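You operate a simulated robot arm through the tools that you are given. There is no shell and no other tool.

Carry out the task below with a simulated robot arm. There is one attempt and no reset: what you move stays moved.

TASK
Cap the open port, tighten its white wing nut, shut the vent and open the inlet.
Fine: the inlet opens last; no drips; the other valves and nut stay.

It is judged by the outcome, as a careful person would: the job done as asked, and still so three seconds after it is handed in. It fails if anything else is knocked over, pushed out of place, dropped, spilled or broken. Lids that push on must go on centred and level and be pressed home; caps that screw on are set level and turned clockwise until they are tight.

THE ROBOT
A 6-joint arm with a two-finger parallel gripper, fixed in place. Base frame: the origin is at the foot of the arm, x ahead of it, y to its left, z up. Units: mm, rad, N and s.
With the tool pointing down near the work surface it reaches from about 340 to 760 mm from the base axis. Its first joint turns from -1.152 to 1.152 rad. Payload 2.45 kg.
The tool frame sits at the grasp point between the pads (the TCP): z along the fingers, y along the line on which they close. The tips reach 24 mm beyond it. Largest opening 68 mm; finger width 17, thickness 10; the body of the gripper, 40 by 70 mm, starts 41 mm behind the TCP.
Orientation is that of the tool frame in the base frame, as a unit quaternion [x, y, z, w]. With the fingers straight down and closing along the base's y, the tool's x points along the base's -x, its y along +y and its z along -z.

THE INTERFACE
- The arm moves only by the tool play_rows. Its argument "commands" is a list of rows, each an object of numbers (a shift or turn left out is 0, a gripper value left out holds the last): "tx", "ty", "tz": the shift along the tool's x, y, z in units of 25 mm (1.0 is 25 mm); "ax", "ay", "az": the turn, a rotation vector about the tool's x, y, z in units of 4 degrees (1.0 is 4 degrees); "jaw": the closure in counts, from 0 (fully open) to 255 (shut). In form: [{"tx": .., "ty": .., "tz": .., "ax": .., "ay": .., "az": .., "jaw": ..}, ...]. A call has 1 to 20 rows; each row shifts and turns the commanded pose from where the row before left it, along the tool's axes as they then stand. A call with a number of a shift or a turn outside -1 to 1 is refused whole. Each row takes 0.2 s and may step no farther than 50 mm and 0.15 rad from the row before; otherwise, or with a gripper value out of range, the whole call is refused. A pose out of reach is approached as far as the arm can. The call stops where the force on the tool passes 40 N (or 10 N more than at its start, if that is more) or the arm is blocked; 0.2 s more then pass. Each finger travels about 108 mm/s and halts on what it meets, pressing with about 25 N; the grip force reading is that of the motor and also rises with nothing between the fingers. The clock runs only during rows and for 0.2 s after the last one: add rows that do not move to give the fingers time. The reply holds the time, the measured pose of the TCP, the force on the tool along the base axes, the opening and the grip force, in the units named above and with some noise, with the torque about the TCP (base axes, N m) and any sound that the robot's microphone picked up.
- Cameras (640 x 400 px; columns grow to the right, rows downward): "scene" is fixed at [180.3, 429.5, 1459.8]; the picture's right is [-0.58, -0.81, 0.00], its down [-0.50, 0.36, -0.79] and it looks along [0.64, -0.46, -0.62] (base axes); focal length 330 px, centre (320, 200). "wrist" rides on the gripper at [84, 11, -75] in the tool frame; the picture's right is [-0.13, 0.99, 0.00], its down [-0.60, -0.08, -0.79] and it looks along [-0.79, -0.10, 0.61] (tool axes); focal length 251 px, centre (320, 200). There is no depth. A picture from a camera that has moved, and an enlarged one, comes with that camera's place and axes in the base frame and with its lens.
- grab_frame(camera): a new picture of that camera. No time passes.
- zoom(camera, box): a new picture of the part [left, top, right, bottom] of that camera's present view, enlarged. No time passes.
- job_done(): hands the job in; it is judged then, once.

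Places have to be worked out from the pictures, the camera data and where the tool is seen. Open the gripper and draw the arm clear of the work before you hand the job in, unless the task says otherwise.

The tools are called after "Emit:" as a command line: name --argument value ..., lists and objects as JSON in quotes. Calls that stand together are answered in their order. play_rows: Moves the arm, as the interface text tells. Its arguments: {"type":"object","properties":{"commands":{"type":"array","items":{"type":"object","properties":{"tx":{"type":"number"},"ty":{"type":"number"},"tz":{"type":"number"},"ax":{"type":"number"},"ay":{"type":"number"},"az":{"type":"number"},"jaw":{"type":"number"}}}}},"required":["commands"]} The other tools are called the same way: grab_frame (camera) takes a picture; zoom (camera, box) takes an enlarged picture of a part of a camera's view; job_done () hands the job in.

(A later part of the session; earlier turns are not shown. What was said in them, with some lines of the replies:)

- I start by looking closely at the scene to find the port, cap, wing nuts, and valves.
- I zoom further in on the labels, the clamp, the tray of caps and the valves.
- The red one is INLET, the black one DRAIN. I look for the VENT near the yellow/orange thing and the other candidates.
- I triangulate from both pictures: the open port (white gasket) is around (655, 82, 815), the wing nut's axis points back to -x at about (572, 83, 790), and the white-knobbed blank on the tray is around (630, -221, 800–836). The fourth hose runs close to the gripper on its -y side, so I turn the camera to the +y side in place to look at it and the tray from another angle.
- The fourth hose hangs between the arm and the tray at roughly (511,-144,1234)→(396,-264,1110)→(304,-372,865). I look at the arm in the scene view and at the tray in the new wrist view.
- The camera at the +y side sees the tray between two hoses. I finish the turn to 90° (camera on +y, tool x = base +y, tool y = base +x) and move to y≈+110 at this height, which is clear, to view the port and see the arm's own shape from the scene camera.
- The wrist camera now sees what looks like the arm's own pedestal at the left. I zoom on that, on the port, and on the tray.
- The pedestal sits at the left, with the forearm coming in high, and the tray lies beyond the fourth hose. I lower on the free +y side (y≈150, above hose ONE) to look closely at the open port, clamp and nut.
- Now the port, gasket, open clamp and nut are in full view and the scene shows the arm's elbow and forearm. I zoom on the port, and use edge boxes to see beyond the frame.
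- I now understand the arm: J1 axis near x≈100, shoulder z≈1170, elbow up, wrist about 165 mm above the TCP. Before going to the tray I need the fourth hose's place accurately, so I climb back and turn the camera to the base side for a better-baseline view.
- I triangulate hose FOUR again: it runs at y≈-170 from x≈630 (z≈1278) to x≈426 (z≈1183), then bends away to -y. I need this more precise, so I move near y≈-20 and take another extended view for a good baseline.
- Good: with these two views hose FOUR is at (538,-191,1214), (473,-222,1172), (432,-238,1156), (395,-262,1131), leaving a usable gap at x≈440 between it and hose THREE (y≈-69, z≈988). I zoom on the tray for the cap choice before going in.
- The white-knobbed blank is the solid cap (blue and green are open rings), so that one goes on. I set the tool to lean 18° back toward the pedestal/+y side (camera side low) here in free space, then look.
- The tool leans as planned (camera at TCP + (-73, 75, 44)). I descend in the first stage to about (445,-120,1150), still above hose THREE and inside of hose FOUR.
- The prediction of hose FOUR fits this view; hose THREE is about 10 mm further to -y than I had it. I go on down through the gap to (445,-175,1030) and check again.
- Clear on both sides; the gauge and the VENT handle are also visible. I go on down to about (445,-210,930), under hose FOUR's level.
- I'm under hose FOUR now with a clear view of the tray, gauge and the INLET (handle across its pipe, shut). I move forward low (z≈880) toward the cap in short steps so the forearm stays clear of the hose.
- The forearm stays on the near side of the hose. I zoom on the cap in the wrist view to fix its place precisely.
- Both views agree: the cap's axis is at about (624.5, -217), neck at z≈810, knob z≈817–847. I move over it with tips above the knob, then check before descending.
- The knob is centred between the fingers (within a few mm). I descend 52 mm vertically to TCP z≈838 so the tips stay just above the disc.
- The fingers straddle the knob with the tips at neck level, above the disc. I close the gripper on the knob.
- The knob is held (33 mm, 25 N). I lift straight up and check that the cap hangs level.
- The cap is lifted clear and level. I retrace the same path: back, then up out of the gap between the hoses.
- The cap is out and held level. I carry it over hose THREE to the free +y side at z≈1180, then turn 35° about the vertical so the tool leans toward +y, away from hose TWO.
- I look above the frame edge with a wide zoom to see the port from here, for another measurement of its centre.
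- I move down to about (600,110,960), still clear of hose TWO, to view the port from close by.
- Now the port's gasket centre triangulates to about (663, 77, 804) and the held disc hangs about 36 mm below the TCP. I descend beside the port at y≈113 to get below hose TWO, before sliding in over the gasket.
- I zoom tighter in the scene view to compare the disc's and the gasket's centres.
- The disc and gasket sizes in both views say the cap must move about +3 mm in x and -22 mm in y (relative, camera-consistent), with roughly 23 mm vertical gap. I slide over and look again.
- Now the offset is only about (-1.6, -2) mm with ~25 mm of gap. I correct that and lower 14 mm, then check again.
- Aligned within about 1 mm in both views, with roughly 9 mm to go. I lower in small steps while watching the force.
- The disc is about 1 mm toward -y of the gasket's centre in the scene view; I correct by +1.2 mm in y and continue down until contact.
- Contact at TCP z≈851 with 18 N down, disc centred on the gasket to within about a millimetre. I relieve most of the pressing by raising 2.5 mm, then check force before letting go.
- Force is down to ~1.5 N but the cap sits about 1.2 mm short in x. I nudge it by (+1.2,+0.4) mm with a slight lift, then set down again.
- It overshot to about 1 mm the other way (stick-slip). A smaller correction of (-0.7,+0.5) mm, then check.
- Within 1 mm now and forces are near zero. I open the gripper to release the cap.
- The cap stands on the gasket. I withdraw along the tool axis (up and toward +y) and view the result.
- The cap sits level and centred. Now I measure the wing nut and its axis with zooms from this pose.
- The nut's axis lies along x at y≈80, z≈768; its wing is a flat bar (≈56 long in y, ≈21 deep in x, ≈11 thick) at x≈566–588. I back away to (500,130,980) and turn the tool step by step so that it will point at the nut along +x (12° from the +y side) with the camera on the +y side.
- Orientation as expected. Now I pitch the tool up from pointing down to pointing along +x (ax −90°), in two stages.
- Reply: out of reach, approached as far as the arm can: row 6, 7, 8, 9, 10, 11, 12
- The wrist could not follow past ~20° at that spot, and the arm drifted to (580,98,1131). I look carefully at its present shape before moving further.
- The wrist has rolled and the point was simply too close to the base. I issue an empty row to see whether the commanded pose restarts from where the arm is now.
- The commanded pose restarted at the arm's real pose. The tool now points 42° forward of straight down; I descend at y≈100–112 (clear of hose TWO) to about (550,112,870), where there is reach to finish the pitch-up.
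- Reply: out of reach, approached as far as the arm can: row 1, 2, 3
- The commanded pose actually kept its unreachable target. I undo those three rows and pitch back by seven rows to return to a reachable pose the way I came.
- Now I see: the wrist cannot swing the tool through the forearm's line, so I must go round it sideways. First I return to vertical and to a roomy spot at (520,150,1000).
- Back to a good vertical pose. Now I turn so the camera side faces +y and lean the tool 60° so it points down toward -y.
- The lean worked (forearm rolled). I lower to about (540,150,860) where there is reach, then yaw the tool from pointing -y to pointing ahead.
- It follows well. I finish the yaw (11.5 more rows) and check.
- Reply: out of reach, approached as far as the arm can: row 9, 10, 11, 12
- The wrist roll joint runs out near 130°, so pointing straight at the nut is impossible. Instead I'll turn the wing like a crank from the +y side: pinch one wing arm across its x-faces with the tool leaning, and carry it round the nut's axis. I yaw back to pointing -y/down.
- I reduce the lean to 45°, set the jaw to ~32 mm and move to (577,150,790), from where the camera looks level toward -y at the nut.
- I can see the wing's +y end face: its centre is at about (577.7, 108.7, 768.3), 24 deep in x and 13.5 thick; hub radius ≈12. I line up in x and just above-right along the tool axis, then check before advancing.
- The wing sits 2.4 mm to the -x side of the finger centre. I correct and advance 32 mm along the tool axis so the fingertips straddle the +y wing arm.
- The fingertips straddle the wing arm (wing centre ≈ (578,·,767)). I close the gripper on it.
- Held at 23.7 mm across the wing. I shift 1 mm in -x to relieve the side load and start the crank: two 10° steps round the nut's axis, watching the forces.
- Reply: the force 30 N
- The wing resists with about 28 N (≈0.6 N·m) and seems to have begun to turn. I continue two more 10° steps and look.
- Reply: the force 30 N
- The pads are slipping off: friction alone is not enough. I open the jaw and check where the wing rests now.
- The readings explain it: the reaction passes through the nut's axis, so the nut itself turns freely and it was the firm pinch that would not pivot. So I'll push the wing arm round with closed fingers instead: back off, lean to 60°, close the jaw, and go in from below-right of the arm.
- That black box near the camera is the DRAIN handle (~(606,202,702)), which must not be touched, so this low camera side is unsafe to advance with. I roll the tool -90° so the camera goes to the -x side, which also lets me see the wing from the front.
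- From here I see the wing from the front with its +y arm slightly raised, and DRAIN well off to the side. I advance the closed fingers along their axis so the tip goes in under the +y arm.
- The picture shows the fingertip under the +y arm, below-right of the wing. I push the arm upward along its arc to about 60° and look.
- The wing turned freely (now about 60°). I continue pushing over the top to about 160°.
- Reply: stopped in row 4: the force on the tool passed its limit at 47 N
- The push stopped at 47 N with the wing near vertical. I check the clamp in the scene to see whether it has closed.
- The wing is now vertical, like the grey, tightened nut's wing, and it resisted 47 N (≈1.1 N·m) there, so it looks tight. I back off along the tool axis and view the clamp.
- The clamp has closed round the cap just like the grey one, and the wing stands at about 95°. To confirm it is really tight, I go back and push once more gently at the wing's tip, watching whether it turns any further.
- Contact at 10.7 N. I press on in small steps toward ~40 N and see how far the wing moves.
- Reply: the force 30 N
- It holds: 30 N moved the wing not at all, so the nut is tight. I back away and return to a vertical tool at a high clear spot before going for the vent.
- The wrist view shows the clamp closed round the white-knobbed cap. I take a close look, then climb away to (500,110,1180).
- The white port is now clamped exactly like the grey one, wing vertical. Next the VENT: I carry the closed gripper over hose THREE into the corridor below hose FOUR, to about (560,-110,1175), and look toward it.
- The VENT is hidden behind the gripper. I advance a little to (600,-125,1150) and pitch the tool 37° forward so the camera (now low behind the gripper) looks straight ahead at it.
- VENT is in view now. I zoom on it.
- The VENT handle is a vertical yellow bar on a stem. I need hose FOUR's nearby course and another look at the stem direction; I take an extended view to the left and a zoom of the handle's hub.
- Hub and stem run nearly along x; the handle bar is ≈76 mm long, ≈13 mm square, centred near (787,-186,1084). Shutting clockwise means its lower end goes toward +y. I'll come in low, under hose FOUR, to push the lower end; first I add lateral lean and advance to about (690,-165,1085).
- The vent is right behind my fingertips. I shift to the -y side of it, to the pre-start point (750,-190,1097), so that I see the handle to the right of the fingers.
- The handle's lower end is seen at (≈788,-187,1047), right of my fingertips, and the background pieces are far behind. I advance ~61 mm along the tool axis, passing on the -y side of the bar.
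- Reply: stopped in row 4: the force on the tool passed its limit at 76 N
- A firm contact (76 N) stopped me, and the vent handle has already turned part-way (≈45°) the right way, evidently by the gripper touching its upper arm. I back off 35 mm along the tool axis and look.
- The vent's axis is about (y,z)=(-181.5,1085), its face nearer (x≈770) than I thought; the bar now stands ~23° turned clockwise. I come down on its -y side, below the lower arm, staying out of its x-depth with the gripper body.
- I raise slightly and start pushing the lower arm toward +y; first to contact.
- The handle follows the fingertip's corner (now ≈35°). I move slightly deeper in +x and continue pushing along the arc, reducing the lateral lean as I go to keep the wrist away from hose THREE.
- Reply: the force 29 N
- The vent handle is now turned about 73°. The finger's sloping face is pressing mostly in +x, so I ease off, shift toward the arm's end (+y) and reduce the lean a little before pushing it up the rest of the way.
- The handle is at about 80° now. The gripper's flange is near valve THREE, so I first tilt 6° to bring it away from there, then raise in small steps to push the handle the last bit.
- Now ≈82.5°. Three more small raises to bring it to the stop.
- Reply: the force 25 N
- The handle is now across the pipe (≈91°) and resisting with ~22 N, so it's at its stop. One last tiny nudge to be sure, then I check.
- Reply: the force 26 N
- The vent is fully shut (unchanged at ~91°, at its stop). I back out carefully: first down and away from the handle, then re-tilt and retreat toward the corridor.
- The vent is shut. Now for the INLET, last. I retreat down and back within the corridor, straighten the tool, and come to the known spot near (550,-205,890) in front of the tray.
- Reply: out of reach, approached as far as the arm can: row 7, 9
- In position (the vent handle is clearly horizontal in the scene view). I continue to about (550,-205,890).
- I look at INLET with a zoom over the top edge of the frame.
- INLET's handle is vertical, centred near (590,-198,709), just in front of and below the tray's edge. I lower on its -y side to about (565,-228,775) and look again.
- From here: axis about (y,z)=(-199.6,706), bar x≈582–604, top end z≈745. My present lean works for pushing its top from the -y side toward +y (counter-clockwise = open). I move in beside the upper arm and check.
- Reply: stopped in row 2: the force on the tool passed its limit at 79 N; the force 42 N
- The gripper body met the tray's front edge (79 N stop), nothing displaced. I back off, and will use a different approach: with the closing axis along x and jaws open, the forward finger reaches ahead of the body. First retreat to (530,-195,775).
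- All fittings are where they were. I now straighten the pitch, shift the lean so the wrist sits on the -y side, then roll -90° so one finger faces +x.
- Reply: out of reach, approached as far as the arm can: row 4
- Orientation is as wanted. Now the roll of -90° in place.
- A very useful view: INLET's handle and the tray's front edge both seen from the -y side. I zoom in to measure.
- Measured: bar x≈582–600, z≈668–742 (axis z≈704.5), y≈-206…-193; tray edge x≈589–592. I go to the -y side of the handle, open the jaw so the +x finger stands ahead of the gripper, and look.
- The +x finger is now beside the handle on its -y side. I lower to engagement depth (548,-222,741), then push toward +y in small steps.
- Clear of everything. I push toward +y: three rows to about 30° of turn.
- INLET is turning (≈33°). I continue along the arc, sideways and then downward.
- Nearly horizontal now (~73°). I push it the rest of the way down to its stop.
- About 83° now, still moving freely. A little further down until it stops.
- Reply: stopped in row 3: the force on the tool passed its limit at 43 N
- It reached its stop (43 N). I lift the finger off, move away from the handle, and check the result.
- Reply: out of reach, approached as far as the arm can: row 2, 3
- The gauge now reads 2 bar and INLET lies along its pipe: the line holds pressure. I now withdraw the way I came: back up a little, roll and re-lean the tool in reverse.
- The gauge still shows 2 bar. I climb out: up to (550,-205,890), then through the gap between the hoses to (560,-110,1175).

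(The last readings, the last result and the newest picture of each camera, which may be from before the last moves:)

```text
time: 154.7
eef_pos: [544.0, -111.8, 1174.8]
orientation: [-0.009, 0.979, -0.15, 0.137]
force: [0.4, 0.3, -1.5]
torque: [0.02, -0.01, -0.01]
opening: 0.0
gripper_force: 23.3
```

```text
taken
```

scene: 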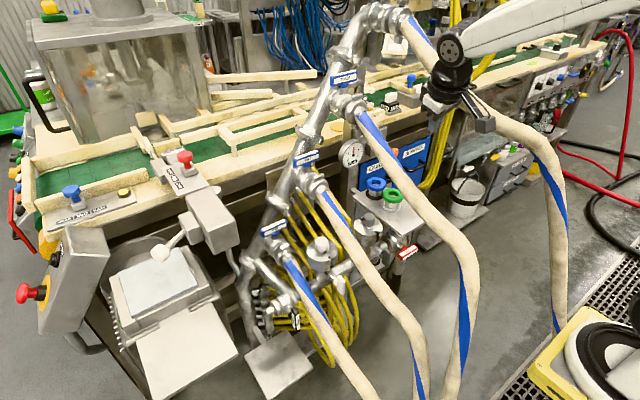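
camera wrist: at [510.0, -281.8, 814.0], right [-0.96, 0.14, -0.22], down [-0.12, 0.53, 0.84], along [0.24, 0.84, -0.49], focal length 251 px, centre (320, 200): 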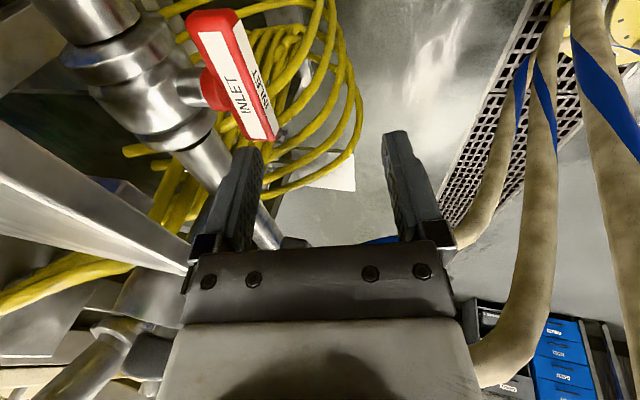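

Clear of the hoses. I move over to the free +y side, raise, and open the gripper.

Emit:
play_rows --commands '[{"tx": 0.084, "ty": 0.897, "tz": -0.434}, {"tx": 0.084, "ty": 0.897, "tz": -0.434}, {"tx": 0.084, "ty": 0.897, "tz": -0.434}, {"tx": 0.084, "ty": 0.897, "tz": -0.434}, {"tx": 0.084, "ty": 0.897, "tz": -0.434}, {"tx": 0.084, "ty": 0.897, "tz": -0.434}, {"tx": 0.084, "ty": 0.897, "tz": -0.434}, {"tx": 0.084, "ty": 0.897, "tz": -0.434}, {"tx": 0.084, "ty": 0.897, "tz": -0.434}, {"jaw": 100}, {"jaw": 0}, {"jaw": 0}, {"jaw": 0}]'

Emit:
grab_frame --camera "wrist"

Emit:
zoom --camera "scene" --box '[270, 130, 430, 300]'

Emit:
zoom --camera "scene" --box '[300, 230, 360, 290]'

Emit:
zoom --camera "scene" --box '[340, 80, 420, 180]'

```text
time: 157.5
eef_pos: [503.3, 110.1, 1200.8]
orientation: [-0.009, 0.979, -0.149, 0.137]
force: [0.0, 0.1, -0.1]
torque: [-0.03, -0.02, -0.01]
opening: 68.1
gripper_force: 0.0
```

```text
taken
camera wrist: at [403.0, 137.4, 1242.1], right [0.15, 0.95, -0.26], down [0.36, 0.19, 0.91], along [0.92, -0.23, -0.32], focal length 251 px, centre (320, 200)
```

wrist: 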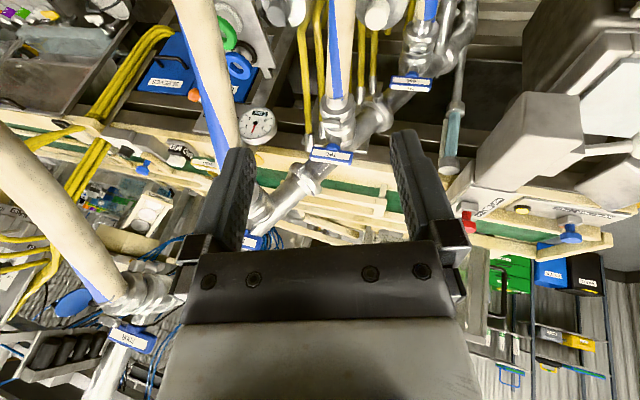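

```text
2.35 times, centred on (350, 215) of scene
camera zoom: at [180.3, 429.5, 1459.8], right [-0.58, -0.81, 0.0], down [-0.5, 0.36, -0.79], along [0.64, -0.46, -0.62], focal length 777 px, centre (249, 165)
```

zoom: 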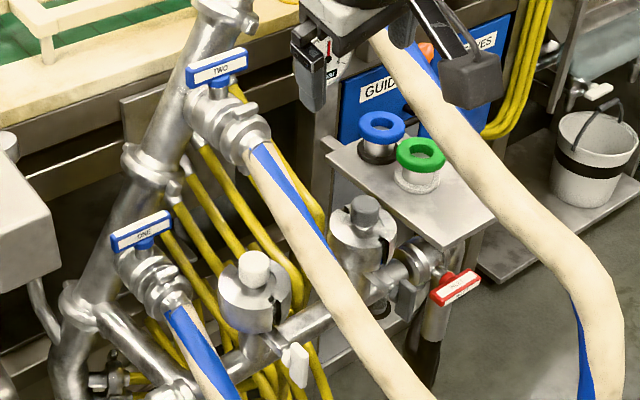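

```text
6.67 times, centred on (330, 260) of scene
camera zoom: at [180.3, 429.5, 1459.8], right [-0.58, -0.81, 0.0], down [-0.5, 0.36, -0.79], along [0.64, -0.46, -0.62], focal length 2202 px, centre (253, -200)
```

zoom: 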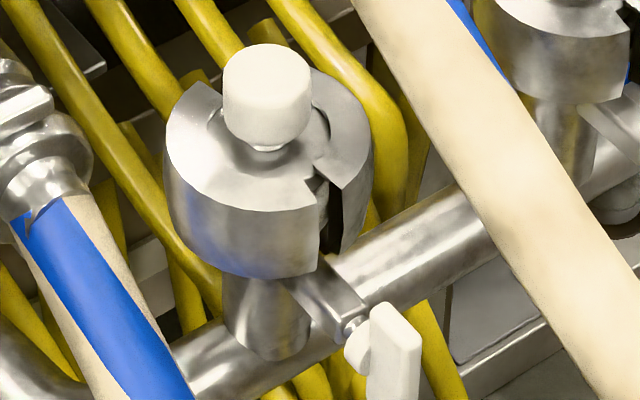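

```text
4.00 times, centred on (380, 130) of scene
camera zoom: at [180.3, 429.5, 1459.8], right [-0.58, -0.81, 0.0], down [-0.5, 0.36, -0.79], along [0.64, -0.46, -0.62], focal length 1321 px, centre (80, 480)
```

zoom: 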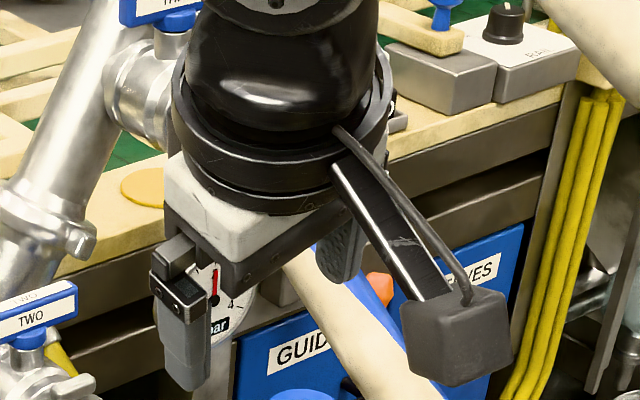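

Everything looks dry and in place. I check the gauge, vent and port once more from the wrist camera.

Emit:
zoom --camera "wrist" --box '[215, 90, 305, 160]'

Emit:
zoom --camera "wrist" --box '[220, 0, 460, 10]'

Emit:
zoom --camera "scene" --box '[340, 190, 430, 280]'

Emit:
zoom --camera "scene" --box '[250, 215, 350, 345]'

```text
5.71 times, centred on (260, 125) of wrist
camera zoom: at [403.0, 137.4, 1242.1], right [0.15, 0.95, -0.26], down [0.36, 0.19, 0.91], along [0.92, -0.23, -0.32], focal length 1437 px, centre (663, 629)
```

zoom: 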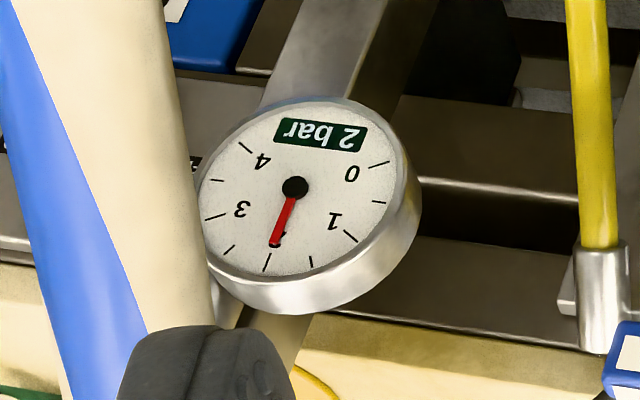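

```text
2.67 times, centred on (340, 5) of wrist
camera zoom: at [403.0, 137.4, 1242.1], right [0.15, 0.95, -0.26], down [0.36, 0.19, 0.91], along [0.92, -0.23, -0.32], focal length 670 px, centre (267, 720)
```

zoom: 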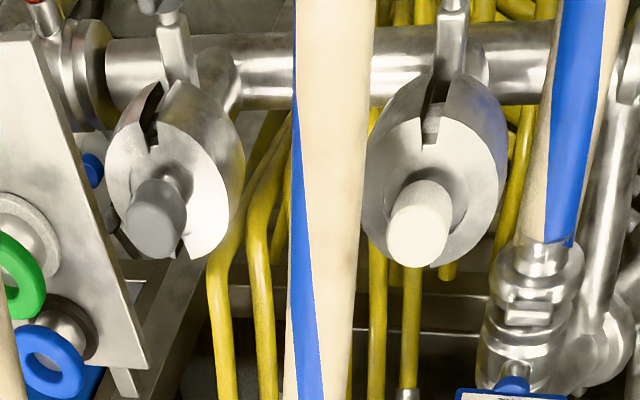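

```text
4.44 times, centred on (385, 235) of scene
camera zoom: at [180.3, 429.5, 1459.8], right [-0.58, -0.81, 0.0], down [-0.5, 0.36, -0.79], along [0.64, -0.46, -0.62], focal length 1468 px, centre (31, 44)
```

zoom: 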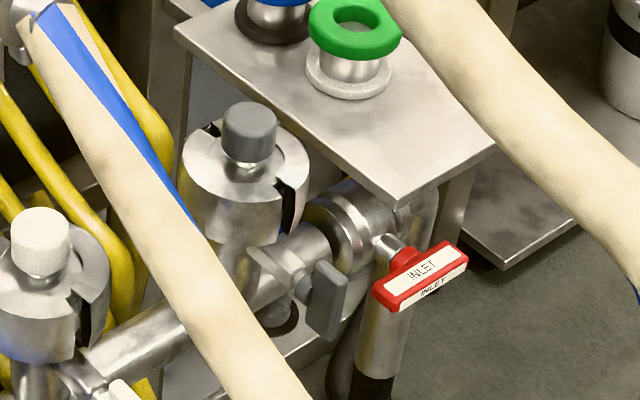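

```text
3.08 times, centred on (300, 280) of scene
camera zoom: at [180.3, 429.5, 1459.8], right [-0.58, -0.81, 0.0], down [-0.5, 0.36, -0.79], along [0.64, -0.46, -0.62], focal length 1016 px, centre (382, -46)
```

zoom: 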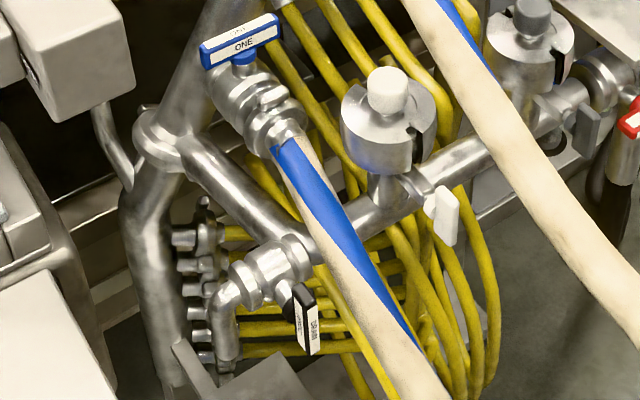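

The gauge holds 2 bar; the cap is clamped with its white nut tight, and there are no drips. VENT is shut across its pipe and INLET is open along its pipe. DRAIN, valves ONE to THREE and the grey nut are as they were. The gripper is open and the arm is clear, so I hand the job in.

Emit:
job_done

```text
The job is handed in.
```

The job is handed in. The open port is capped with the white-knobbed blank, its white wing nut is tight, VENT is shut, and INLET was opened last. The gauge rose from 0 to 2 bar once INLET opened, and it held there. I saw no drips.

- **Nut:** the wing turned about 95° clockwise until the clamp closed like the grey one. A second push of 30 N did not move it.
- **VENT:** the handle is across its pipe, at its stop.
- **INLET:** the handle lies along its pipe, at its stop.
- **Left alone:** DRAIN, valves ONE to THREE and the grey nut look as they were. The blue and green fittings are still on the tray.
- **Hard contacts:** the arm stopped on force twice outside the tightening and the end stops. It touched something at VENT (76 N) and the tray's front edge (79 N). The VENT touch turned its handle partway the right way; nothing else was displaced.

The gripper is open and the arm is drawn clear on the +y side.
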